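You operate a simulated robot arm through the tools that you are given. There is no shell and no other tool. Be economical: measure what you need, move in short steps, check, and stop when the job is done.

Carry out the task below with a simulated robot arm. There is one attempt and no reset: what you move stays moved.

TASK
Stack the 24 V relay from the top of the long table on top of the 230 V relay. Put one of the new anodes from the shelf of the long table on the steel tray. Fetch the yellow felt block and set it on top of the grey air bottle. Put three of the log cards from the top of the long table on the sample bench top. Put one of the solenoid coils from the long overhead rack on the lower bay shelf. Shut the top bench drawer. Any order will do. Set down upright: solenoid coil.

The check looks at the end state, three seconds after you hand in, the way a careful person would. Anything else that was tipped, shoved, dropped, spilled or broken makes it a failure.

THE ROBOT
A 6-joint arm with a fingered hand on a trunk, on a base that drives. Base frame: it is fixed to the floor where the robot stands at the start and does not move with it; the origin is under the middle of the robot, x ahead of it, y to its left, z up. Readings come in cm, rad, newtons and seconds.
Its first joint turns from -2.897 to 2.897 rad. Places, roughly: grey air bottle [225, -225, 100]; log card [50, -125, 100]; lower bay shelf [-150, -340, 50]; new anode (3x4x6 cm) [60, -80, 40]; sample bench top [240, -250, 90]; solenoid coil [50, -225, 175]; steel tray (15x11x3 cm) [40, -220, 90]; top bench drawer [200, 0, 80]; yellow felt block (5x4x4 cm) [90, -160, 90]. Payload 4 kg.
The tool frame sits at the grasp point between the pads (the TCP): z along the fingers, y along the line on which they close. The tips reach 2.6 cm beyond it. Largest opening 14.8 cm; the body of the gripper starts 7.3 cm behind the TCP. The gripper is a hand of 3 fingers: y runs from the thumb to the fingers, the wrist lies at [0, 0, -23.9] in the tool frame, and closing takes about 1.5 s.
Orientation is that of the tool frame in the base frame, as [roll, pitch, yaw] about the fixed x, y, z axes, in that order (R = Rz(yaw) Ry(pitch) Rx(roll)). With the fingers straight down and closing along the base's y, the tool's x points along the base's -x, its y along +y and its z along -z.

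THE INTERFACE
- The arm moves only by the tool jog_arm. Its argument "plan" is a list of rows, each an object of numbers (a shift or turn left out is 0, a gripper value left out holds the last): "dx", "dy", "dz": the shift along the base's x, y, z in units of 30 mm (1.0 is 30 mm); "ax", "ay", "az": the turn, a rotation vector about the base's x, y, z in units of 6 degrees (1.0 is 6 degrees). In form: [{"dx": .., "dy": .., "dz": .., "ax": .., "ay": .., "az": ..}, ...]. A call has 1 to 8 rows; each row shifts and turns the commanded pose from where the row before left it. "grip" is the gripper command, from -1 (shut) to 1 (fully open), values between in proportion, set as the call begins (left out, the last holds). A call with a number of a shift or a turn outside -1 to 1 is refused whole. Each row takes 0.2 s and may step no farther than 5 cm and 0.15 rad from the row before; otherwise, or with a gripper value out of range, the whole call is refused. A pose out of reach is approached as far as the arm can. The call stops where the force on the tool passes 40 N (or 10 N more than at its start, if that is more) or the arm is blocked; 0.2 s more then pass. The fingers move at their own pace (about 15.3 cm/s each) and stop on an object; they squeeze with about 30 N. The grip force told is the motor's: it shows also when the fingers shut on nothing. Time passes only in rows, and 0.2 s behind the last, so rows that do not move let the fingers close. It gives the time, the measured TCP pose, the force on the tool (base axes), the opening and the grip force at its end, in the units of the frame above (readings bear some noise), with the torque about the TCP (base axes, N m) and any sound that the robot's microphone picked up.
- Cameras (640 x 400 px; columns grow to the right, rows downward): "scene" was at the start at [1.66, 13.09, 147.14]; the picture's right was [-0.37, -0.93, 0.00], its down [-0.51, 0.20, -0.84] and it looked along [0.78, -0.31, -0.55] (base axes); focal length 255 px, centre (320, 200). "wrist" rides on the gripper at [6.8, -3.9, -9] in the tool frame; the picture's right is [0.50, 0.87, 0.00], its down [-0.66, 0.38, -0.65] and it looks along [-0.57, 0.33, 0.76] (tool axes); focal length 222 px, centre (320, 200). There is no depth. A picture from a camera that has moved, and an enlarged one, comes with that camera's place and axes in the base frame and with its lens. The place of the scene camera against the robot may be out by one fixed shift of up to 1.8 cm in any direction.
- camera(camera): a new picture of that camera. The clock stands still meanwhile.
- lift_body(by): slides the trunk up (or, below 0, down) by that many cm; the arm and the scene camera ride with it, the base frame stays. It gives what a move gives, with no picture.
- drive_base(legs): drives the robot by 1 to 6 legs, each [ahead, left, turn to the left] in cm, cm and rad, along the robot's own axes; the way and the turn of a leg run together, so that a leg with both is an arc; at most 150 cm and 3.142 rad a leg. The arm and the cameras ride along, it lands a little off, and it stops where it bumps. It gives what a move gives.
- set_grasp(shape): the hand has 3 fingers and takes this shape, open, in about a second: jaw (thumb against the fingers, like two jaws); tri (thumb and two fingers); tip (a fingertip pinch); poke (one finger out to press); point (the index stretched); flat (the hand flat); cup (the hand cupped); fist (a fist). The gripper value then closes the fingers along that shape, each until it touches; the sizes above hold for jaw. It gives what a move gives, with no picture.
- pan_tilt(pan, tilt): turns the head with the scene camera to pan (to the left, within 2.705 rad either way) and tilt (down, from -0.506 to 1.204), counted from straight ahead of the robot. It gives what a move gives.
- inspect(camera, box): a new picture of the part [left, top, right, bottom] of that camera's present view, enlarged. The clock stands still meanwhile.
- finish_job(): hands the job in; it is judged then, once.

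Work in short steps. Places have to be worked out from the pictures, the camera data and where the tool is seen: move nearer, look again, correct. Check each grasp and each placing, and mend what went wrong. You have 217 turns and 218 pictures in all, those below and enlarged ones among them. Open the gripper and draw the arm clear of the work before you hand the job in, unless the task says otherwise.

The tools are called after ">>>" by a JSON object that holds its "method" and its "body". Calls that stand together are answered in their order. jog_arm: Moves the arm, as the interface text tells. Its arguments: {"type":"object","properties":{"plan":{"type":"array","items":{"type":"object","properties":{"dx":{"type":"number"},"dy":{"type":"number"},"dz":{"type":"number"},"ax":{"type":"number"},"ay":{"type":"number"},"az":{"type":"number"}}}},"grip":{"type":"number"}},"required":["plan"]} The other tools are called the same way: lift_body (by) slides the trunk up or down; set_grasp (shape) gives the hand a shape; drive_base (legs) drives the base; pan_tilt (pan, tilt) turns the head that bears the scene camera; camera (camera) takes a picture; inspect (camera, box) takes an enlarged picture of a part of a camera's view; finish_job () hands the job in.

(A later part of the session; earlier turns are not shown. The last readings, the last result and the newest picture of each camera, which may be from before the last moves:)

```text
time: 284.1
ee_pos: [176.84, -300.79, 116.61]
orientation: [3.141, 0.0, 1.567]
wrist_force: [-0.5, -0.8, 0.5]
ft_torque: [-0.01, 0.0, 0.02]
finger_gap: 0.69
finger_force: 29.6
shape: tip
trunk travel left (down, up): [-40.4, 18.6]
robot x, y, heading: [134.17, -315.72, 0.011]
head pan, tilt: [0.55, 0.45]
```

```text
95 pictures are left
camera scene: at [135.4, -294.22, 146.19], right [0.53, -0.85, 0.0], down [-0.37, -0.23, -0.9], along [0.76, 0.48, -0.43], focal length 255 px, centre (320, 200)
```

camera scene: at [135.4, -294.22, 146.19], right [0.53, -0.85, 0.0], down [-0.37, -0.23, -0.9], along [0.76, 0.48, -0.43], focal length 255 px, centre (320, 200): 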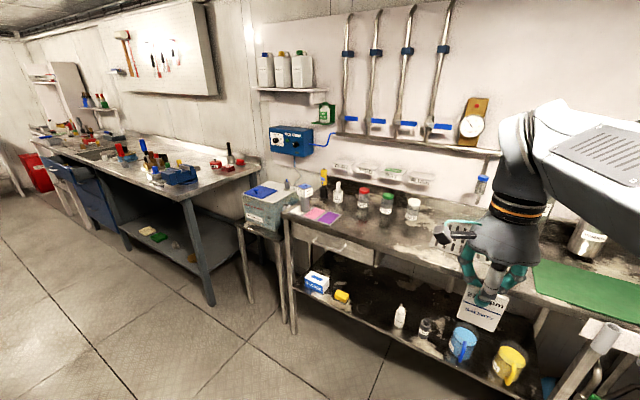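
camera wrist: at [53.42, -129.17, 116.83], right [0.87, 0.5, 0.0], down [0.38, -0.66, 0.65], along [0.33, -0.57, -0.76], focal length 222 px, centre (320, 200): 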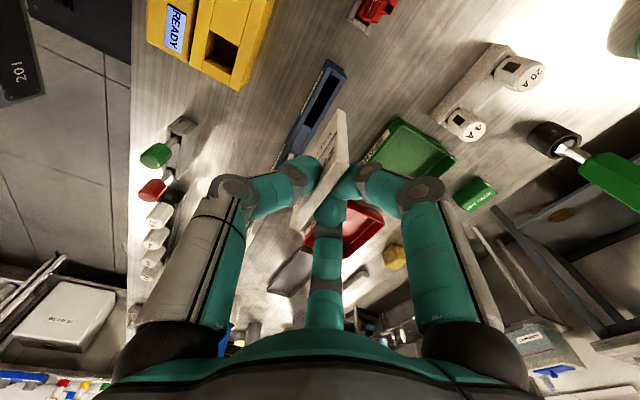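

>>> {"method": "inspect", "body": {"camera": "scene", "box": [230, 150, 470, 300]}}

>>> {"method": "inspect", "body": {"camera": "scene", "box": [400, 140, 640, 300]}}

>>> {"method": "inspect", "body": {"camera": "scene", "box": [30, 90, 270, 230]}}

```text
2.67 times, centred on (350, 225) of scene
camera zoom: at [135.4, -294.22, 146.19], right [0.53, -0.85, 0.0], down [-0.37, -0.23, -0.9], along [0.76, 0.48, -0.43], focal length 681 px, centre (240, 133)
```

zoom: 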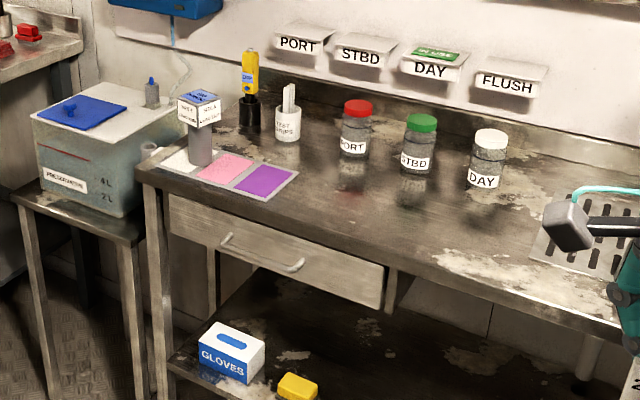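

```text
2.50 times, centred on (520, 220) of scene
camera zoom: at [135.4, -294.22, 146.19], right [0.53, -0.85, 0.0], down [-0.37, -0.23, -0.9], along [0.76, 0.48, -0.43], focal length 638 px, centre (-180, 150)
```

zoom: 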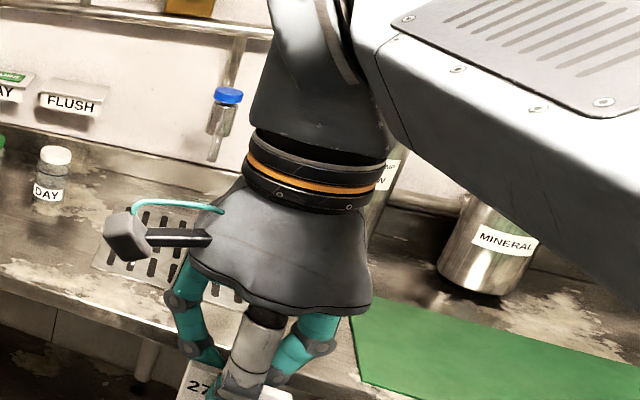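

```text
2.67 times, centred on (150, 160) of scene
camera zoom: at [135.4, -294.22, 146.19], right [0.53, -0.85, 0.0], down [-0.37, -0.23, -0.9], along [0.76, 0.48, -0.43], focal length 681 px, centre (773, 307)
```

zoom: 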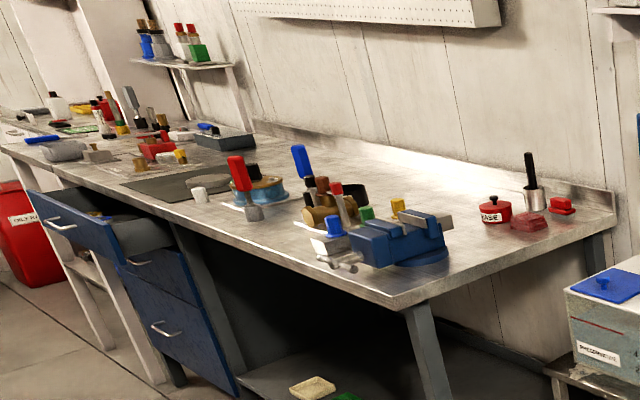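

>>> {"method": "inspect", "body": {"camera": "scene", "box": [270, 165, 350, 225]}}

```text
6.67 times, centred on (310, 195) of scene
camera zoom: at [135.4, -294.22, 146.19], right [0.53, -0.85, 0.0], down [-0.37, -0.23, -0.9], along [0.76, 0.48, -0.43], focal length 1702 px, centre (387, 233)
```

zoom: 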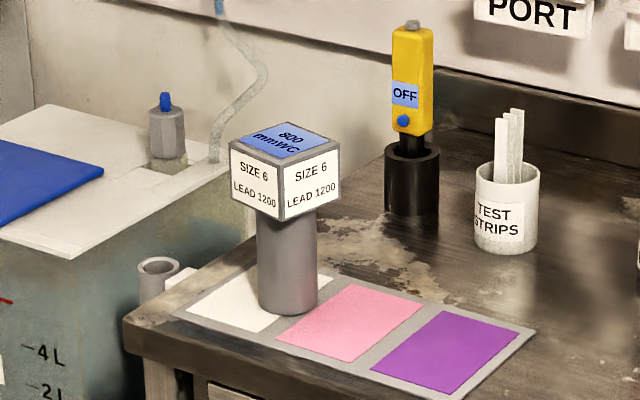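

The object matching "grey air bottle" near (225,-228) will be checked later. First place the card on the free strip of the sample bench (x≈226, y≈-250…-270). Drive in.

>>> {"method": "drive_base", "body": {"legs": [[15, 0, 0], [0, 45, 0]]}}

>>> {"method": "pan_tilt", "body": {"pan": 0.2, "tilt": 0.6}}

>>> {"method": "camera", "body": {"camera": "scene"}}

>>> {"method": "camera", "body": {"camera": "wrist"}}

```text
time: 287.8
ee_pos: [191.05, -255.51, 116.49]
orientation: [3.141, 0.0, 1.568]
wrist_force: [0.0, -0.4, 0.1]
ft_torque: [-0.01, 0.04, 0.02]
finger_gap: 0.69
finger_force: 30.0
shape: tip
trunk travel left (down, up): [-40.4, 18.6]
robot x, y, heading: [148.53, -270.1, 0.012]
head pan, tilt: [0.55, 0.45]
```

```text
time: 288.6
ee_pos: [191.04, -255.49, 116.45]
orientation: [3.141, 0.0, 1.569]
wrist_force: [-0.5, 0.2, -0.3]
ft_torque: [0.0, 0.02, -0.02]
finger_gap: 0.71
finger_force: 29.7
shape: tip
trunk travel left (down, up): [-40.4, 18.6]
robot x, y, heading: [148.63, -270.67, 0.006]
head pan, tilt: [0.201, 0.6]
```

```text
90 pictures are left
camera scene: at [150.51, -252.15, 144.83], right [0.21, -0.98, 0.0], down [-0.55, -0.12, -0.83], along [0.81, 0.18, -0.56], focal length 255 px, centre (320, 200)
```

scene: 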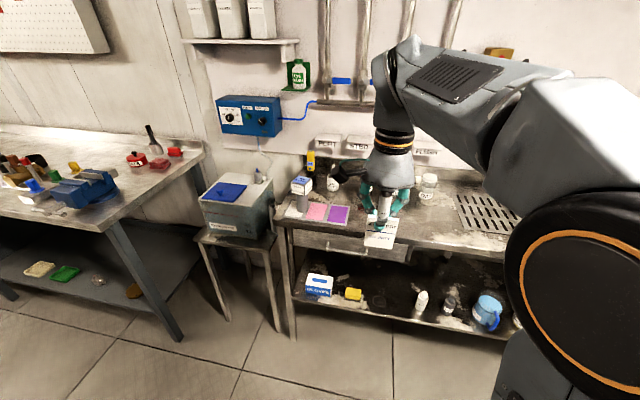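

```text
89 pictures are left
camera wrist: at [187.08, -248.78, 125.42], right [0.87, 0.5, 0.0], down [0.38, -0.66, 0.65], along [0.33, -0.57, -0.76], focal length 222 px, centre (320, 200)
```

wrist: 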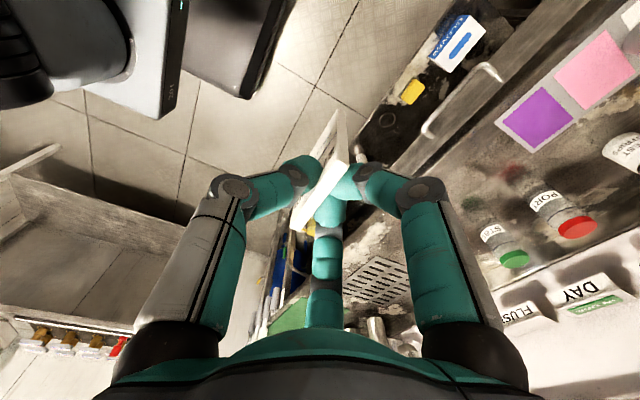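

Free spot at ≈(224,-252). Drive 25 cm ahead, extend, and lower.

>>> {"method": "drive_base", "body": {"legs": [[25, 0, 0]]}}

>>> {"method": "jog_arm", "body": {"plan": [{"dx": 1, "dy": 0.5, "dz": -0.5}, {"dx": 1, "dy": 0.5, "dz": -1}, {"dx": 0.8, "dz": -1}, {"dz": -1}, {"dz": -1}]}}

>>> {"method": "camera", "body": {"camera": "wrist"}}

```text
time: 290.4
ee_pos: [215.88, -255.17, 116.39]
orientation: [3.141, 0.001, 1.57]
wrist_force: [-0.6, 0.4, -0.4]
ft_torque: [0.02, -0.03, -0.01]
finger_gap: 0.7
finger_force: 30.1
shape: tip
trunk travel left (down, up): [-40.4, 18.6]
robot x, y, heading: [173.56, -269.86, 0.019]
head pan, tilt: [0.201, 0.6]
```

```text
time: 291.6
ee_pos: [224.14, -252.14, 103.0]
orientation: [3.14, -0.001, 1.571]
wrist_force: [-1.2, 0.0, -0.1]
ft_torque: [-0.02, -0.01, 0.0]
finger_gap: 0.71
finger_force: 29.9
shape: tip
trunk travel left (down, up): [-40.4, 18.6]
robot x, y, heading: [173.73, -270.25, 0.014]
head pan, tilt: [0.201, 0.6]
```

```text
88 pictures are left
camera wrist: at [220.25, -245.41, 111.92], right [0.87, 0.5, 0.0], down [0.38, -0.66, 0.65], along [0.33, -0.57, -0.76], focal length 222 px, centre (320, 200)
```

wrist: 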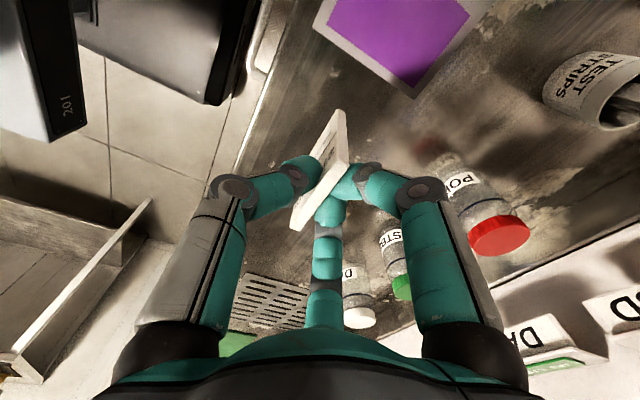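

>>> {"method": "jog_arm", "body": {"plan": [{"dx": 0.9, "dz": -1}, {"dz": -1}, {"dz": -0.7}, {"dz": -0.2}, {"dz": -0.2}, {"dz": -0.2}, {"dz": -0.15}, {"dz": -0.15}]}}

```text
time: 292.4
ee_pos: [227.26, -252.18, 96.43]
orientation: [3.124, -0.006, 1.569]
wrist_force: [-1.3, -2.2, 22.5]
ft_torque: [-0.07, 0.15, -0.04]
finger_gap: 0.78
finger_force: 29.9
shape: tip
trunk travel left (down, up): [-40.4, 18.6]
robot x, y, heading: [173.3, -269.84, 0.01]
head pan, tilt: [0.201, 0.6]
stopped in row 3: the force on the tool passed its limit (the readings are from after the stop); the commanded pose is now the measured one
```

Contact at z≈96.4 (bench ≈92). Relieve and open slowly.

>>> {"method": "jog_arm", "body": {"plan": [{"dz": 0.06}, {}]}}

>>> {"method": "jog_arm", "body": {"plan": [{}, {}, {}, {}], "grip": -0.5}}

>>> {"method": "camera", "body": {"camera": "wrist"}}

```text
time: 293.0
ee_pos: [227.25, -252.18, 96.46]
orientation: [3.126, -0.005, 1.569]
wrist_force: [-0.2, -2.7, 21.2]
ft_torque: [-0.03, 0.07, 0.0]
finger_gap: 0.76
finger_force: 30.1
shape: tip
trunk travel left (down, up): [-40.4, 18.6]
robot x, y, heading: [173.84, -270.17, 0.012]
head pan, tilt: [0.201, 0.6]
```

```text
time: 294.0
ee_pos: [227.16, -252.19, 96.32]
orientation: [3.129, -0.003, 1.57]
wrist_force: [0.2, -0.4, 0.1]
ft_torque: [-0.01, 0.0, -0.03]
finger_gap: 3.67
finger_force: 0.0
shape: tip
trunk travel left (down, up): [-40.4, 18.6]
robot x, y, heading: [173.48, -269.8, 0.016]
head pan, tilt: [0.201, 0.6]
```

```text
87 pictures are left
camera wrist: at [223.19, -245.41, 105.16], right [0.87, 0.5, 0.01], down [0.37, -0.66, 0.66], along [0.34, -0.56, -0.76], focal length 222 px, centre (320, 200)
```

wrist: 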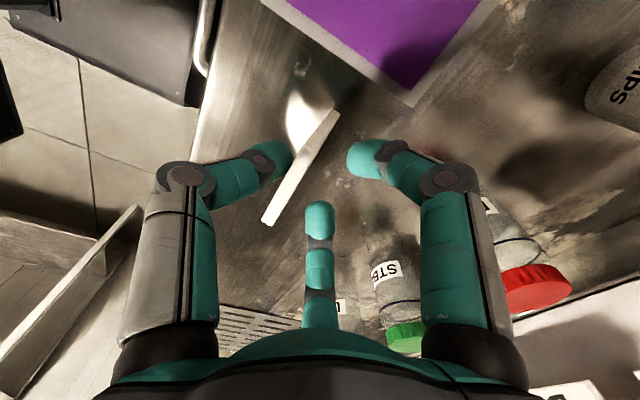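

The card stands on its edge on the bench. Lift straight up and check.

>>> {"method": "jog_arm", "body": {"plan": [{"dz": 0.5}, {"dz": 1}, {"dz": 1}, {"dz": 1}, {"dz": 1}, {"dz": 1}, {"dz": 1}, {"dx": -1}]}}

>>> {"method": "jog_arm", "body": {"plan": [{"dx": -1}, {"dx": -1}, {"dx": -1}, {"dx": -1}]}}

>>> {"method": "drive_base", "body": {"legs": [[-18, 0, 0]]}}

>>> {"method": "inspect", "body": {"camera": "scene", "box": [240, 130, 480, 280]}}

```text
time: 295.8
ee_pos: [224.58, -252.19, 115.77]
orientation: [3.13, -0.005, 1.568]
wrist_force: [0.4, -0.1, -0.6]
ft_torque: [-0.04, 0.0, -0.01]
finger_gap: 3.71
finger_force: 0.1
shape: tip
trunk travel left (down, up): [-40.4, 18.6]
robot x, y, heading: [173.17, -269.7, 0.011]
head pan, tilt: [0.201, 0.6]
```

```text
time: 296.8
ee_pos: [212.26, -252.32, 115.86]
orientation: [3.131, -0.005, 1.572]
wrist_force: [0.3, 0.4, -0.5]
ft_torque: [-0.01, 0.03, 0.01]
finger_gap: 3.68
finger_force: 0.2
shape: tip
trunk travel left (down, up): [-40.4, 18.6]
robot x, y, heading: [173.47, -270.14, 0.018]
head pan, tilt: [0.201, 0.6]
```

```text
time: 298.3
ee_pos: [194.17, -252.59, 115.73]
orientation: [3.129, -0.005, 1.569]
wrist_force: [0.0, 0.2, -0.4]
ft_torque: [0.01, -0.04, -0.02]
finger_gap: 3.67
finger_force: 0.0
shape: tip
trunk travel left (down, up): [-40.4, 18.6]
robot x, y, heading: [155.51, -270.29, 0.011]
head pan, tilt: [0.201, 0.6]
```

```text
2.67 times, centred on (360, 205) of scene
camera zoom: at [157.15, -252.07, 144.83], right [0.21, -0.98, 0.0], down [-0.55, -0.12, -0.83], along [0.81, 0.17, -0.56], focal length 681 px, centre (213, 187)
```

zoom: 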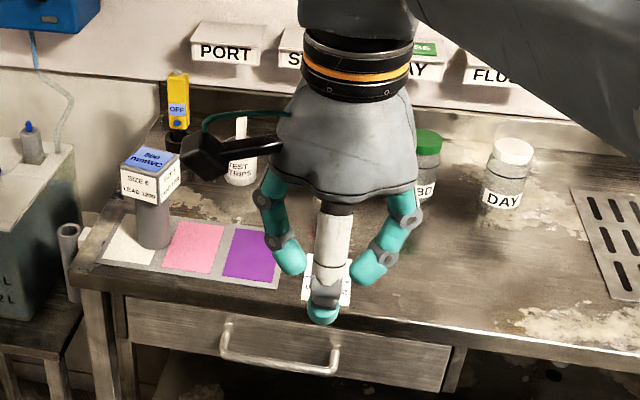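

>>> {"method": "inspect", "body": {"camera": "scene", "box": [235, 165, 315, 225]}}

>>> {"method": "pan_tilt", "body": {"pan": 0.6, "tilt": 0.2}}

>>> {"method": "camera", "body": {"camera": "scene"}}

```text
6.67 times, centred on (275, 195) of scene
camera zoom: at [157.15, -252.07, 144.83], right [0.21, -0.98, 0.0], down [-0.55, -0.12, -0.83], along [0.81, 0.17, -0.56], focal length 1702 px, centre (620, 233)
```

zoom: 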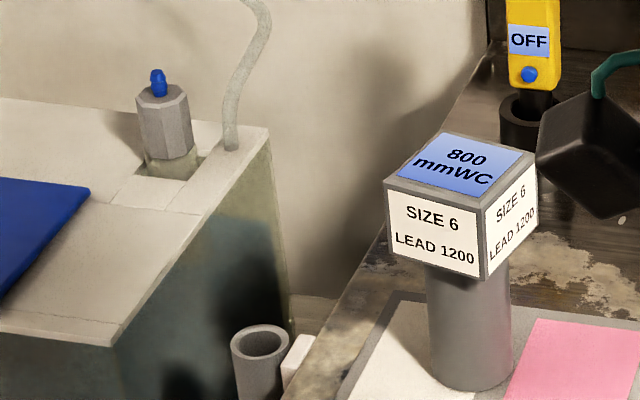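

```text
time: 299.1
ee_pos: [194.26, -252.48, 115.75]
orientation: [3.129, -0.006, 1.569]
wrist_force: [-0.8, -0.8, -0.4]
ft_torque: [0.04, -0.01, -0.03]
finger_gap: 3.68
finger_force: 0.0
shape: tip
trunk travel left (down, up): [-40.4, 18.6]
robot x, y, heading: [155.32, -270.42, 0.014]
head pan, tilt: [0.6, 0.201]
```

```text
84 pictures are left
camera scene: at [156.14, -248.58, 148.5], right [0.57, -0.82, 0.0], down [-0.16, -0.12, -0.98], along [0.8, 0.56, -0.2], focal length 255 px, centre (320, 200)
```

scene: 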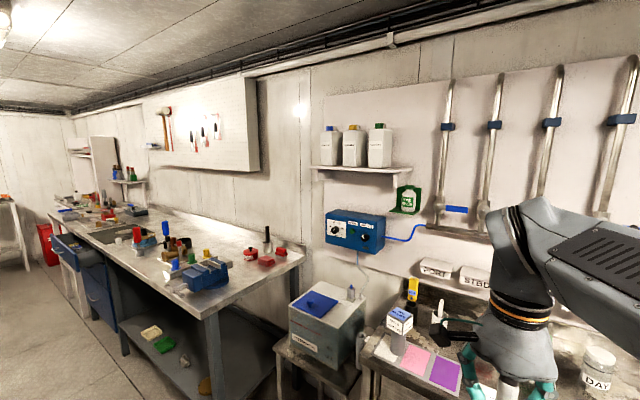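

I'll take the cube-topped grey cylinder at (227,-228) as the air bottle. Next the felt block: turn to face along the aisle (+y) so both sides are reachable.

>>> {"method": "jog_arm", "body": {"plan": [{"dz": 1}, {"dz": 1}, {"dx": -0.5, "dy": -0.5}]}}

>>> {"method": "drive_base", "body": {"legs": [[-8, 0, 0], [0, 0, 1.56], [90, 0, 0]]}}

>>> {"method": "pan_tilt", "body": {"pan": 1.2, "tilt": 0.7}}

>>> {"method": "camera", "body": {"camera": "scene"}}

```text
time: 299.9
ee_pos: [192.66, -253.96, 121.7]
orientation: [3.129, -0.005, 1.569]
wrist_force: [0.1, -0.5, 0.8]
ft_torque: [0.03, 0.01, 0.02]
finger_gap: 3.69
finger_force: 0.1
shape: tip
trunk travel left (down, up): [-40.4, 18.6]
robot x, y, heading: [155.11, -270.67, 0.014]
head pan, tilt: [0.6, 0.201]
```

```text
time: 309.2
ee_pos: [126.74, -142.95, 121.67]
orientation: [3.13, -0.005, -3.12]
wrist_force: [0.1, -0.2, 0.4]
ft_torque: [-0.01, 0.0, -0.01]
finger_gap: 3.71
finger_force: 0.0
shape: tip
trunk travel left (down, up): [-40.4, 18.6]
robot x, y, heading: [143.95, -179.67, 1.606]
head pan, tilt: [0.6, 0.201]
```

```text
time: 310.2
ee_pos: [126.74, -142.91, 121.72]
orientation: [3.129, -0.005, -3.121]
wrist_force: [-0.4, 0.0, 0.4]
ft_torque: [0.03, 0.0, 0.0]
finger_gap: 3.68
finger_force: 0.0
shape: tip
trunk travel left (down, up): [-40.4, 18.6]
robot x, y, heading: [143.88, -179.73, 1.609]
head pan, tilt: [1.201, 0.7]
```

```text
83 pictures are left
camera scene: at [119.31, -183.4, 143.97], right [0.33, 0.94, 0.0], down [0.61, -0.21, -0.77], along [-0.72, 0.25, -0.64], focal length 255 px, centre (320, 200)
```

scene: 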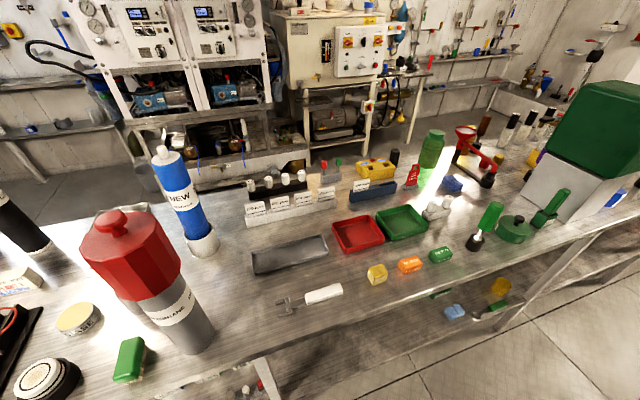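

>>> {"method": "inspect", "body": {"camera": "scene", "box": [340, 240, 460, 300]}}

>>> {"method": "camera", "body": {"camera": "wrist"}}

```text
5.33 times, centred on (400, 270) of scene
camera zoom: at [119.31, -183.4, 143.97], right [0.33, 0.94, 0.0], down [0.61, -0.21, -0.77], along [-0.72, 0.25, -0.64], focal length 1361 px, centre (-107, -173)
```

zoom: 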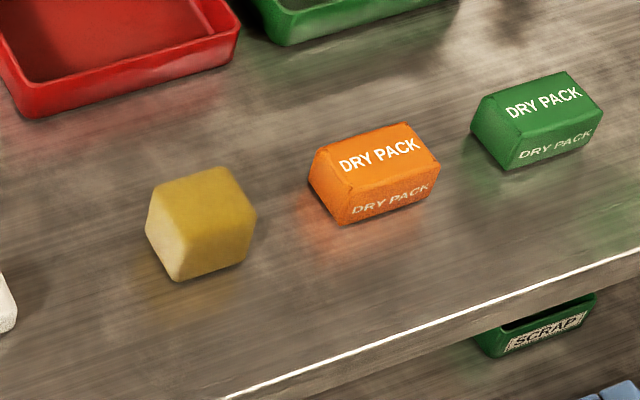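

```text
81 pictures are left
camera wrist: at [120.07, -147.11, 130.63], right [-0.52, 0.85, 0.01], down [0.65, 0.38, 0.66], along [0.56, 0.35, -0.76], focal length 222 px, centre (320, 200)
```

wrist: 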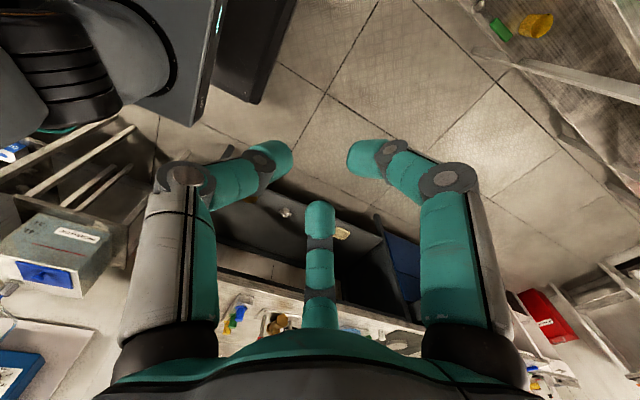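

Felt block is at ≈(89,-155.5). Swing the arm over the table toward it.

>>> {"method": "jog_arm", "body": {"plan": [{"dx": -1, "dy": -0.3}, {"dx": -1, "dy": -0.3}, {"dx": -1, "dy": -0.3}, {"dx": -1, "dy": -0.3}, {"dx": -1, "dy": -0.3}, {"dx": -1, "dy": -0.3}, {"dx": -1, "dy": -0.3}, {"dx": -1, "dy": -0.3}], "grip": 0.1}}

>>> {"method": "jog_arm", "body": {"plan": [{"dx": -1, "dy": -0.4, "dz": -0.5}, {"dx": -1, "dy": -0.4, "dz": -0.7}, {"dx": -0.8, "dy": -0.4, "dz": -0.8}, {"dx": -0.6, "dz": -0.8}, {"dz": -0.8}]}}

>>> {"method": "camera", "body": {"camera": "wrist"}}

```text
time: 312.1
ee_pos: [102.7, -150.19, 121.68]
orientation: [3.13, -0.004, -3.12]
wrist_force: [0.0, -0.4, 0.6]
ft_torque: [0.0, 0.0, 0.02]
finger_gap: 8.11
finger_force: 0.1
shape: tip
trunk travel left (down, up): [-40.4, 18.6]
robot x, y, heading: [143.98, -179.77, 1.607]
head pan, tilt: [1.201, 0.7]
```

```text
time: 313.2
ee_pos: [92.5, -153.79, 110.88]
orientation: [3.129, -0.005, -3.121]
wrist_force: [0.1, 0.4, -0.1]
ft_torque: [0.0, 0.01, 0.02]
finger_gap: 8.11
finger_force: 0.1
shape: tip
trunk travel left (down, up): [-40.4, 18.6]
robot x, y, heading: [143.93, -179.82, 1.608]
head pan, tilt: [1.201, 0.7]
```

```text
80 pictures are left
camera wrist: at [85.74, -157.89, 119.72], right [-0.52, 0.85, 0.01], down [0.65, 0.38, 0.66], along [0.56, 0.35, -0.76], focal length 222 px, centre (320, 200)
```

wrist: 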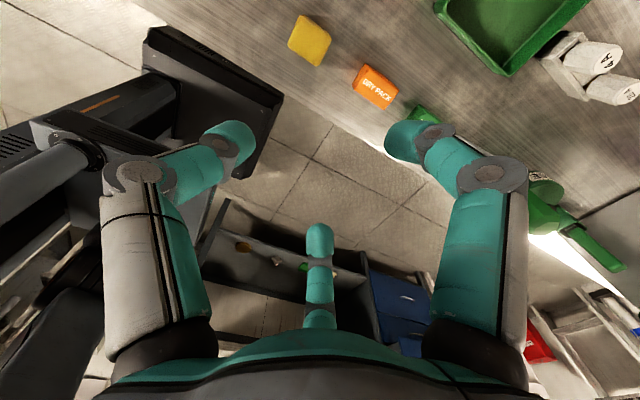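

Felt at (88.7,-157.0). Descend and grasp.

>>> {"method": "jog_arm", "body": {"plan": [{"dx": -0.7, "dy": -0.6, "dz": -0.8}, {"dx": -0.57, "dy": -0.47, "dz": -1}, {"dz": -1}, {"dz": -1}, {"dz": -1}, {"dz": -1}, {"dz": -1}, {"dz": -0.4}]}}

>>> {"method": "camera", "body": {"camera": "wrist"}}

```text
time: 315.1
ee_pos: [88.75, -156.9, 89.25]
orientation: [3.13, -0.005, -3.12]
wrist_force: [-0.8, 0.7, -0.2]
ft_torque: [-0.02, -0.04, 0.01]
finger_gap: 8.11
finger_force: 0.1
shape: tip
trunk travel left (down, up): [-40.4, 18.6]
robot x, y, heading: [143.91, -180.18, 1.607]
head pan, tilt: [1.201, 0.7]
```

```text
79 pictures are left
camera wrist: at [82.06, -161.03, 98.19], right [-0.52, 0.86, 0.01], down [0.65, 0.38, 0.66], along [0.56, 0.35, -0.76], focal length 222 px, centre (320, 200)
```

wrist: 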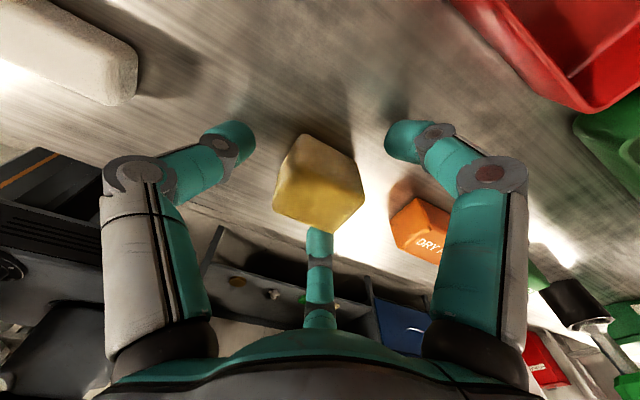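

>>> {"method": "jog_arm", "body": {"plan": [{}, {}, {}, {}, {}, {}], "grip": -1}}

>>> {"method": "jog_arm", "body": {"plan": [{"dz": 0.5}, {"dz": 1}, {"dz": 1}, {"dz": 1}]}}

>>> {"method": "camera", "body": {"camera": "wrist"}}

```text
time: 316.4
ee_pos: [88.77, -156.82, 89.33]
orientation: [3.128, -0.005, -3.121]
wrist_force: [0.4, 0.0, 0.7]
ft_torque: [0.02, -0.03, -0.01]
finger_gap: 3.25
finger_force: 29.7
shape: tip
trunk travel left (down, up): [-40.4, 18.6]
robot x, y, heading: [143.82, -179.96, 1.609]
head pan, tilt: [1.201, 0.7]
```

```text
time: 317.4
ee_pos: [88.89, -156.91, 99.84]
orientation: [3.129, -0.006, -3.118]
wrist_force: [0.2, 0.1, -0.3]
ft_torque: [0.0, -0.04, -0.02]
finger_gap: 3.21
finger_force: 30.0
shape: tip
trunk travel left (down, up): [-40.4, 18.6]
robot x, y, heading: [143.77, -180.3, 1.609]
head pan, tilt: [1.201, 0.7]
```

```text
78 pictures are left
camera wrist: at [82.13, -161.11, 108.72], right [-0.52, 0.85, 0.01], down [0.65, 0.38, 0.66], along [0.55, 0.35, -0.76], focal length 222 px, centre (320, 200)
```

wrist: 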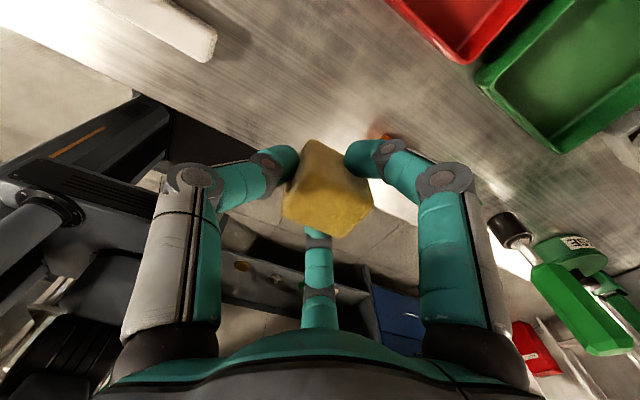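

Felt held. Swing the arm back to the front, raise the trunk, and drive toward the air bottle.

>>> {"method": "jog_arm", "body": {"plan": [{"dz": 1}, {"dz": 1}, {"dz": 1}, {"dx": 1, "dy": 0.3, "dz": 1}, {"dx": 1, "dy": 0.3, "dz": 0.5}, {"dx": 1, "dy": 0.3}, {"dx": 1, "dy": 0.3}, {"dx": 1, "dy": 0.3}]}}

>>> {"method": "jog_arm", "body": {"plan": [{"dx": 1, "dy": 0.4}, {"dx": 1, "dy": 0.4}, {"dx": 1, "dy": 0.4}, {"dx": 1, "dy": 0.4}, {"dx": 1, "dy": 0.4}, {"dx": 1}, {"dx": 1}, {"dx": 1}]}}

>>> {"method": "lift_body", "body": {"by": 12}}

>>> {"method": "drive_base", "body": {"legs": [[-70, 0, -0.038], [0, -25, 0]]}}

>>> {"method": "pan_tilt", "body": {"pan": -1.1, "tilt": 0.6}}

>>> {"method": "camera", "body": {"camera": "scene"}}

```text
time: 319.2
ee_pos: [103.79, -152.64, 113.23]
orientation: [3.13, -0.007, -3.121]
wrist_force: [-0.4, -0.2, -1.3]
ft_torque: [-0.02, -0.01, 0.01]
finger_gap: 3.19
finger_force: 30.5
shape: tip
trunk travel left (down, up): [-40.4, 18.6]
robot x, y, heading: [143.83, -179.8, 1.603]
head pan, tilt: [1.201, 0.7]
```

```text
time: 321.1
ee_pos: [127.91, -146.58, 113.14]
orientation: [3.128, -0.005, -3.118]
wrist_force: [-0.2, -0.4, -0.7]
ft_torque: [-0.02, 0.03, 0.03]
finger_gap: 3.19
finger_force: 30.2
shape: tip
trunk travel left (down, up): [-40.4, 18.6]
robot x, y, heading: [143.98, -179.6, 1.608]
head pan, tilt: [1.201, 0.7]
```

```text
time: 322.6
ee_pos: [127.82, -146.52, 125.31]
orientation: [3.129, -0.006, -3.119]
wrist_force: [0.3, -0.6, 0.3]
ft_torque: [0.01, 0.02, -0.03]
finger_gap: 3.16
finger_force: 29.8
shape: tip
trunk travel left (down, up): [-52.4, 6.6]
robot x, y, heading: [143.36, -179.85, 1.609]
head pan, tilt: [1.201, 0.7]
```

```text
time: 327.8
ee_pos: [155.43, -214.88, 125.17]
orientation: [3.129, -0.007, 3.127]
wrist_force: [0.0, -0.2, -0.3]
ft_torque: [-0.02, 0.01, -0.01]
finger_gap: 3.16
finger_force: 30.1
shape: tip
trunk travel left (down, up): [-52.4, 6.6]
robot x, y, heading: [169.92, -249.14, 1.567]
head pan, tilt: [1.201, 0.7]
```

```text
time: 329.9
ee_pos: [155.44, -214.91, 125.18]
orientation: [3.129, -0.006, 3.126]
wrist_force: [-0.6, -0.1, 0.3]
ft_torque: [-0.01, -0.04, -0.01]
finger_gap: 3.16
finger_force: 29.9
shape: tip
trunk travel left (down, up): [-52.4, 6.6]
robot x, y, heading: [170.19, -249.13, 1.566]
head pan, tilt: [-1.1, 0.6]
```

```text
77 pictures are left
camera scene: at [161.4, -250.68, 156.83], right [0.45, -0.89, 0.0], down [-0.5, -0.26, -0.83], along [0.74, 0.37, -0.56], focal length 255 px, centre (320, 200)
```

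scene: 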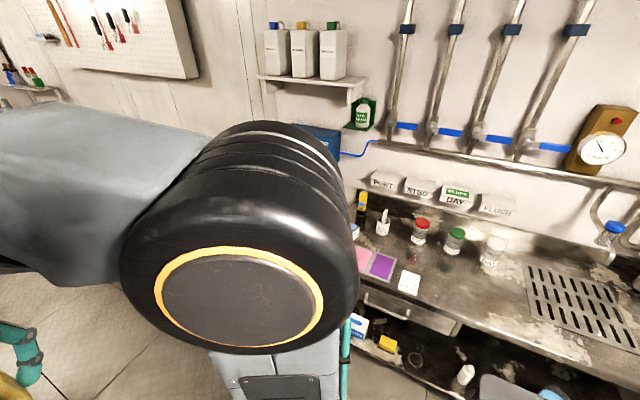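

Swing the arm to the right over toward the air bottle at safe height.

>>> {"method": "jog_arm", "body": {"plan": [{"dx": 1, "dy": 0.1}, {"dx": 1, "dy": 0.1}, {"dx": 1, "dy": 0.1}, {"dx": 1}, {"dx": 1}, {"dx": 1}, {"dx": 1}, {"dx": 1}]}}

>>> {"method": "jog_arm", "body": {"plan": [{"dx": 1, "dy": -0.1}, {"dx": 1, "dy": -0.2}, {"dx": 1, "dy": -0.3}, {"dx": 1, "dy": -0.4}, {"dx": 1, "dy": -0.5}, {"dx": 1, "dy": -0.5}, {"dx": 1, "dy": -0.5}]}}

>>> {"method": "camera", "body": {"camera": "wrist"}}

>>> {"method": "camera", "body": {"camera": "scene"}}

```text
time: 331.7
ee_pos: [179.55, -214.07, 125.08]
orientation: [3.129, -0.005, 3.124]
wrist_force: [-0.7, -0.9, 0.0]
ft_torque: [-0.02, 0.0, 0.02]
finger_gap: 3.15
finger_force: 29.7
shape: tip
trunk travel left (down, up): [-52.4, 6.6]
robot x, y, heading: [170.17, -248.79, 1.569]
head pan, tilt: [-1.1, 0.6]
```

```text
time: 333.3
ee_pos: [200.6, -221.67, 125.18]
orientation: [3.129, -0.006, 3.126]
wrist_force: [0.0, 0.4, -0.3]
ft_torque: [0.0, 0.0, -0.02]
finger_gap: 3.11
finger_force: 29.9
shape: tip
trunk travel left (down, up): [-52.4, 6.6]
robot x, y, heading: [170.16, -249.03, 1.563]
head pan, tilt: [-1.1, 0.6]
```

```text
76 pictures are left
camera wrist: at [193.75, -225.55, 134.09], right [-0.49, 0.87, 0.01], down [0.66, 0.36, 0.66], along [0.57, 0.33, -0.76], focal length 222 px, centre (320, 200)
```

wrist: 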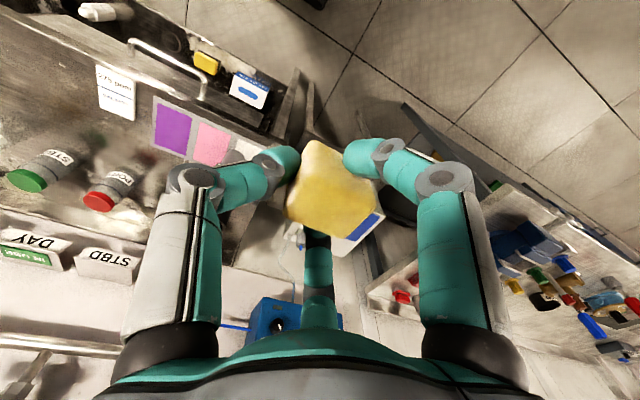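

```text
75 pictures are left
camera scene: at [161.43, -250.69, 156.83], right [0.45, -0.89, 0.0], down [-0.5, -0.26, -0.83], along [0.74, 0.37, -0.56], focal length 255 px, centre (320, 200)
```

scene: 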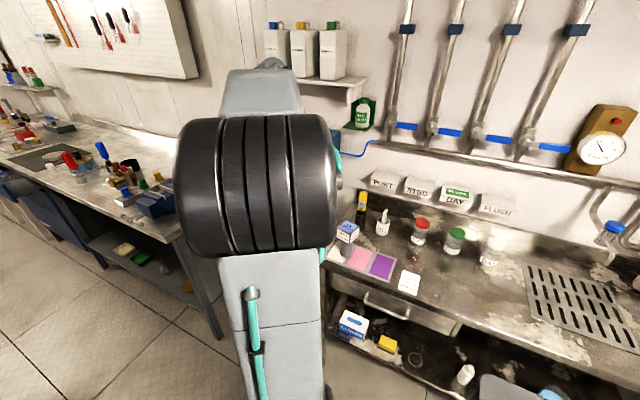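

>>> {"method": "inspect", "body": {"camera": "scene", "box": [320, 205, 420, 295]}}

```text
4.44 times, centred on (370, 250) of scene
camera zoom: at [161.43, -250.69, 156.83], right [0.45, -0.89, 0.0], down [-0.5, -0.26, -0.83], along [0.74, 0.37, -0.56], focal length 1134 px, centre (98, -22)
```

zoom: 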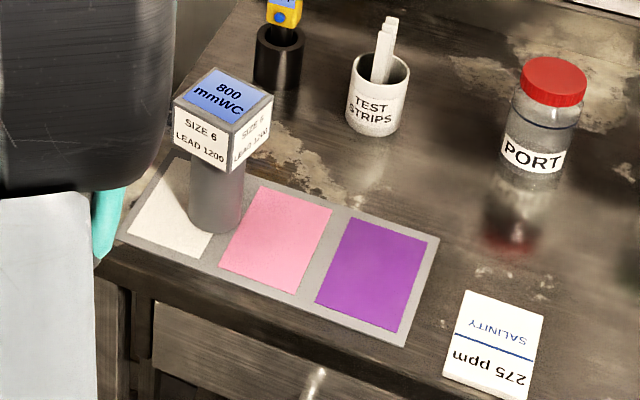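

Card fell flat, good. The bottle top is ≈(221,-229), z≈105. Move the hand to where the wrist camera sees it.

>>> {"method": "jog_arm", "body": {"plan": [{"dx": 0.9, "dy": 0.5}, {"dx": 0.9, "dy": 0.5}, {"dx": 0.9, "dy": 0.5}, {"dx": 0.9, "dy": 0.4}]}}

>>> {"method": "camera", "body": {"camera": "wrist"}}

```text
time: 334.3
ee_pos: [211.36, -215.83, 125.18]
orientation: [3.129, -0.006, 3.125]
wrist_force: [0.7, 0.7, -0.4]
ft_torque: [0.01, 0.03, 0.01]
finger_gap: 3.11
finger_force: 30.4
shape: tip
trunk travel left (down, up): [-52.4, 6.6]
robot x, y, heading: [170.26, -248.78, 1.563]
head pan, tilt: [-1.1, 0.6]
```

```text
73 pictures are left
camera wrist: at [204.56, -219.75, 134.12], right [-0.49, 0.87, 0.01], down [0.67, 0.36, 0.65], along [0.57, 0.33, -0.76], focal length 222 px, centre (320, 200)
```

wrist: 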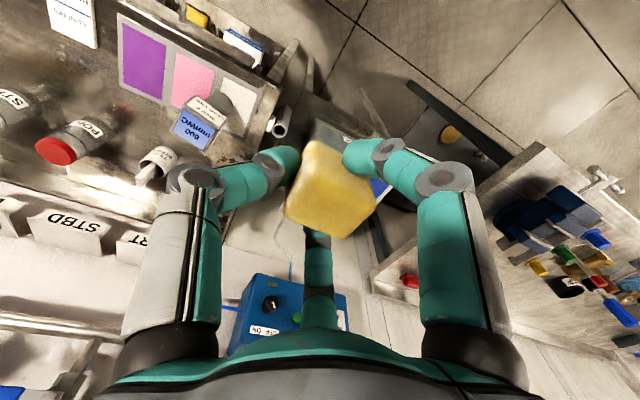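

>>> {"method": "inspect", "body": {"camera": "wrist", "box": [140, 70, 280, 180]}}

```text
3.64 times, centred on (210, 125) of wrist
camera zoom: at [204.56, -219.75, 134.12], right [-0.49, 0.87, 0.01], down [0.67, 0.36, 0.65], along [0.57, 0.33, -0.76], focal length 808 px, centre (720, 473)
```

zoom: 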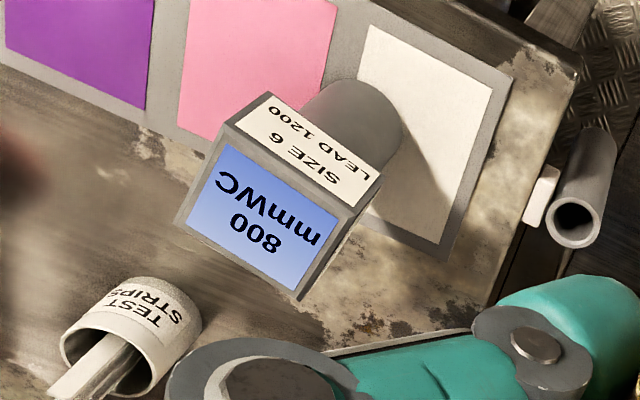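

Bottle top centre ≈(223.7,-228), z≈105. Move over it and lower.

>>> {"method": "jog_arm", "body": {"plan": [{"dx": 0.8, "dy": -0.8}, {"dx": 0.8, "dy": -0.8}, {"dx": 0.8, "dy": -0.8}, {"dx": 0.8, "dy": -0.8}, {"dx": 0.9, "dy": -0.86, "dz": -0.7}, {"dz": -0.9}, {"dz": -0.9}, {"dz": -0.9}]}}

>>> {"method": "inspect", "body": {"camera": "scene", "box": [310, 190, 420, 280]}}

>>> {"method": "camera", "body": {"camera": "wrist"}}

```text
time: 336.1
ee_pos: [223.75, -227.96, 114.83]
orientation: [3.129, -0.005, 3.125]
wrist_force: [-0.8, -0.4, -0.6]
ft_torque: [0.02, -0.01, 0.01]
finger_gap: 3.13
finger_force: 30.1
shape: tip
trunk travel left (down, up): [-52.4, 6.6]
robot x, y, heading: [170.26, -248.88, 1.572]
head pan, tilt: [-1.1, 0.6]
```

```text
4.44 times, centred on (365, 235) of scene
camera zoom: at [161.44, -250.69, 156.83], right [0.45, -0.89, 0.0], down [-0.5, -0.26, -0.82], along [0.74, 0.37, -0.57], focal length 1134 px, centre (120, 44)
```

zoom: 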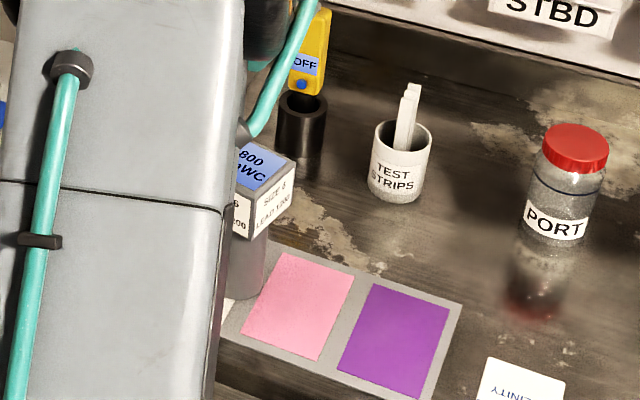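

```text
70 pictures are left
camera wrist: at [216.89, -231.79, 123.74], right [-0.49, 0.87, 0.01], down [0.67, 0.36, 0.66], along [0.57, 0.33, -0.76], focal length 222 px, centre (320, 200)
```

wrist: 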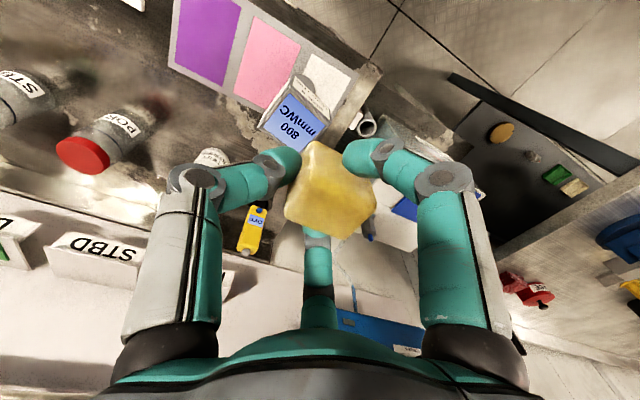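

>>> {"method": "inspect", "body": {"camera": "wrist", "box": [240, 60, 400, 180]}}

```text
3.33 times, centred on (320, 120) of wrist
camera zoom: at [216.89, -231.79, 123.74], right [-0.49, 0.87, 0.01], down [0.67, 0.36, 0.66], along [0.57, 0.33, -0.76], focal length 740 px, centre (320, 467)
```

zoom: 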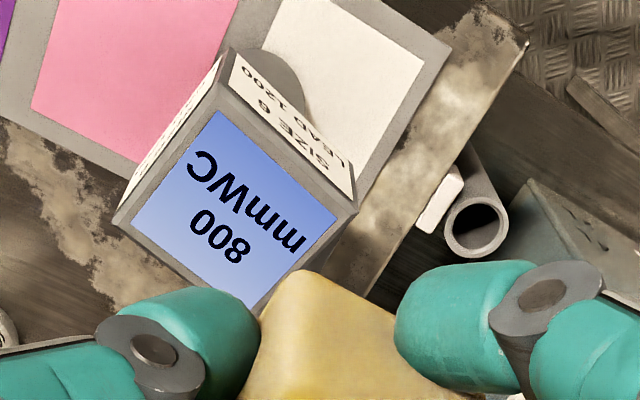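

Refined: bottle top at (224.6,-229.2), z≈103.8. Correct and lower slowly.

>>> {"method": "jog_arm", "body": {"plan": [{"dx": 0.3, "dy": -0.42}, {"dz": -0.8}, {"dz": -0.7}, {"dz": -0.3}, {}]}}

>>> {"method": "camera", "body": {"camera": "wrist"}}

```text
time: 337.3
ee_pos: [224.53, -229.26, 109.51]
orientation: [3.129, -0.005, 3.125]
wrist_force: [0.7, -0.1, 0.1]
ft_torque: [0.01, 0.0, -0.03]
finger_gap: 3.13
finger_force: 30.5
shape: tip
trunk travel left (down, up): [-52.4, 6.6]
robot x, y, heading: [170.29, -249.5, 1.572]
head pan, tilt: [-1.1, 0.6]
```

```text
68 pictures are left
camera wrist: at [217.76, -233.17, 118.36], right [-0.49, 0.87, 0.01], down [0.66, 0.36, 0.66], along [0.57, 0.33, -0.76], focal length 222 px, centre (320, 200)
```

wrist: 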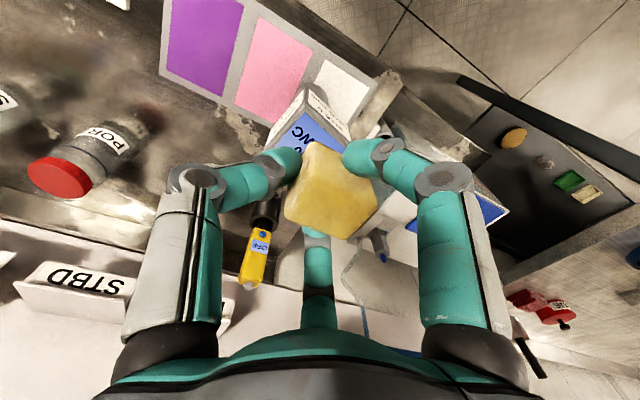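

Correct by (+0.6,-0.75) cm and lower to contact.

>>> {"method": "jog_arm", "body": {"plan": [{"dx": 0.2, "dy": -0.25}, {"dz": -0.3}, {"dz": -0.15}, {"dz": -0.1}, {"dz": -0.1}, {"dz": -0.1}, {"dz": -0.1}]}}

>>> {"method": "inspect", "body": {"camera": "wrist", "box": [220, 60, 420, 260]}}

```text
time: 338.9
ee_pos: [225.14, -229.94, 106.98]
orientation: [3.13, -0.005, 3.125]
wrist_force: [0.1, 0.4, -1.0]
ft_torque: [-0.03, 0.0, 0.03]
finger_gap: 3.12
finger_force: 30.3
shape: tip
trunk travel left (down, up): [-52.4, 6.6]
robot x, y, heading: [170.5, -248.92, 1.568]
head pan, tilt: [-1.1, 0.6]
```

```text
2.00 times, centred on (320, 160) of wrist
camera zoom: at [218.33, -233.94, 115.93], right [-0.49, 0.87, 0.01], down [0.66, 0.36, 0.66], along [0.57, 0.33, -0.76], focal length 444 px, centre (320, 280)
```

zoom: 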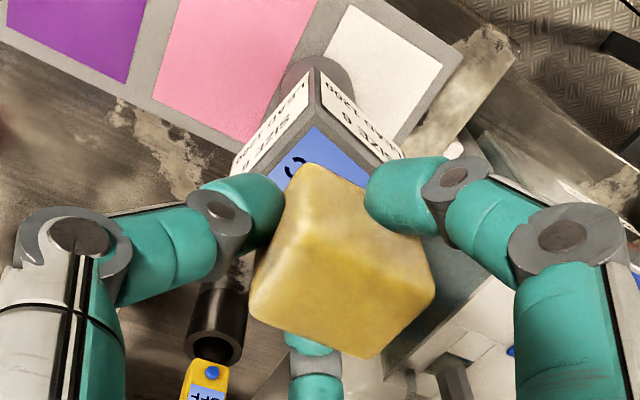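

>>> {"method": "jog_arm", "body": {"plan": [{"dx": 0.08, "dy": -0.15}, {"dz": -0.1}, {"dz": -0.1}, {"dz": -0.1}, {"dz": -0.1}, {"dz": -0.1}, {"dz": -0.1}]}}

>>> {"method": "inspect", "body": {"camera": "wrist", "box": [220, 60, 420, 260]}}

```text
time: 340.5
ee_pos: [225.35, -230.56, 105.12]
orientation: [3.129, -0.005, 3.124]
wrist_force: [-0.3, -0.6, -0.6]
ft_torque: [-0.01, 0.03, -0.02]
finger_gap: 3.09
finger_force: 29.7
shape: tip
trunk travel left (down, up): [-52.4, 6.6]
robot x, y, heading: [170.48, -248.78, 1.566]
head pan, tilt: [-1.1, 0.6]
```

```text
2.00 times, centred on (320, 160) of wrist
camera zoom: at [218.59, -234.47, 114.15], right [-0.48, 0.87, 0.01], down [0.67, 0.36, 0.66], along [0.57, 0.33, -0.76], focal length 444 px, centre (320, 280)
```

zoom: 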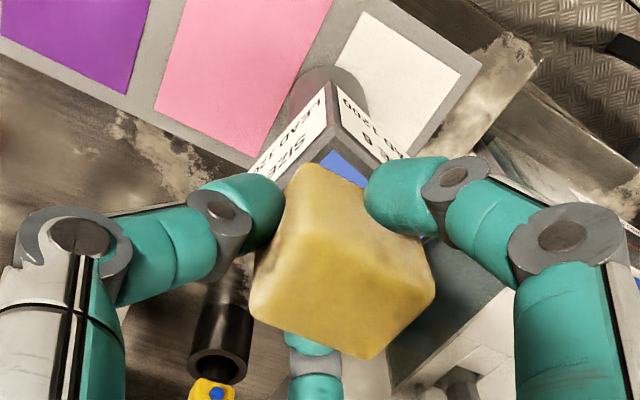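

>>> {"method": "jog_arm", "body": {"plan": [{"dz": -0.12}, {"dz": -0.12}, {"dz": -0.12}, {"dz": -0.12}, {"dz": -0.12}]}}

>>> {"method": "inspect", "body": {"camera": "wrist", "box": [220, 60, 420, 260]}}

>>> {"method": "inspect", "body": {"camera": "scene", "box": [310, 190, 420, 280]}}

```text
time: 341.7
ee_pos: [225.41, -230.57, 104.11]
orientation: [3.125, 0.009, 3.125]
wrist_force: [-3.9, -2.1, 22.3]
ft_torque: [0.02, 0.14, -0.02]
finger_gap: 3.3
finger_force: 29.6
shape: tip
trunk travel left (down, up): [-52.4, 6.6]
robot x, y, heading: [170.24, -248.94, 1.569]
head pan, tilt: [-1.1, 0.6]
stopped in row 5: the force on the tool passed its limit (the readings are from after the stop); the commanded pose is now the measured one
```

```text
2.00 times, centred on (320, 160) of wrist
camera zoom: at [218.55, -234.48, 112.9], right [-0.49, 0.87, 0.01], down [0.66, 0.36, 0.67], along [0.58, 0.33, -0.75], focal length 444 px, centre (320, 280)
```

zoom: 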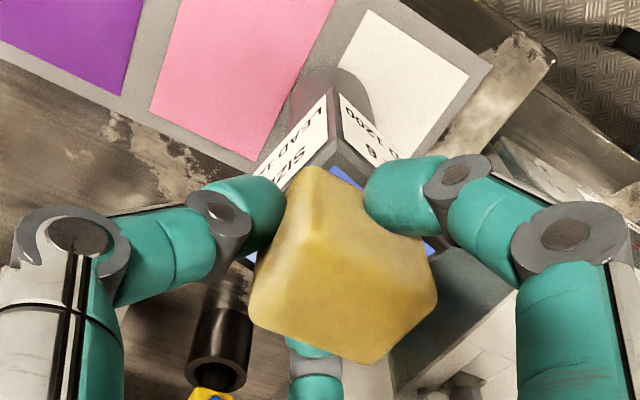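

```text
4.44 times, centred on (365, 235) of scene
camera zoom: at [161.17, -250.78, 156.82], right [0.45, -0.89, 0.0], down [-0.5, -0.25, -0.83], along [0.74, 0.37, -0.56], focal length 1134 px, centre (120, 44)
```

zoom: 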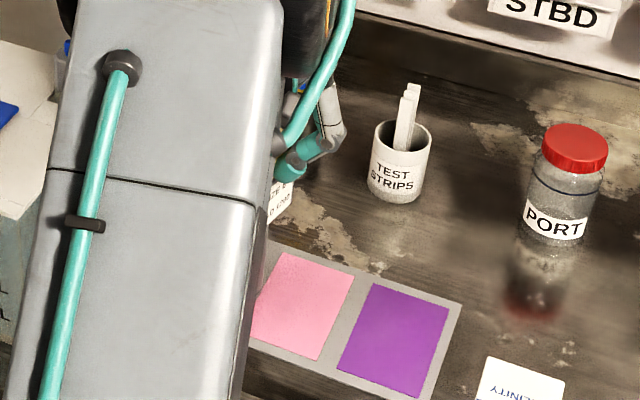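

Contact; the blue display is visible on both sides, so the block is centred. Relieve and release.

>>> {"method": "jog_arm", "body": {"plan": [{"dz": 0.08}, {}]}}

>>> {"method": "jog_arm", "body": {"plan": [{}, {}, {}, {}], "grip": -0.15}}

>>> {"method": "camera", "body": {"camera": "wrist"}}

```text
time: 342.3
ee_pos: [225.52, -230.54, 104.08]
orientation: [3.128, 0.004, 3.126]
wrist_force: [-1.2, -1.2, 21.3]
ft_torque: [0.05, 0.07, 0.02]
finger_gap: 3.31
finger_force: 30.7
shape: tip
trunk travel left (down, up): [-52.4, 6.6]
robot x, y, heading: [170.12, -249.11, 1.569]
head pan, tilt: [-1.1, 0.6]
```

```text
time: 343.3
ee_pos: [225.53, -230.52, 103.94]
orientation: [3.128, 0.0, 3.126]
wrist_force: [0.8, 0.2, -0.4]
ft_torque: [-0.02, 0.01, 0.02]
finger_gap: 6.27
finger_force: 0.1
shape: tip
trunk travel left (down, up): [-52.4, 6.6]
robot x, y, heading: [169.97, -249.24, 1.571]
head pan, tilt: [-1.1, 0.6]
```

```text
63 pictures are left
camera wrist: at [218.65, -234.43, 112.78], right [-0.49, 0.87, 0.01], down [0.66, 0.36, 0.66], along [0.57, 0.33, -0.75], focal length 222 px, centre (320, 200)
```

wrist: 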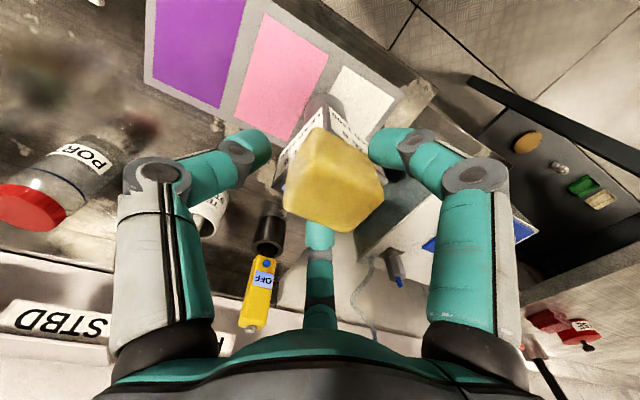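

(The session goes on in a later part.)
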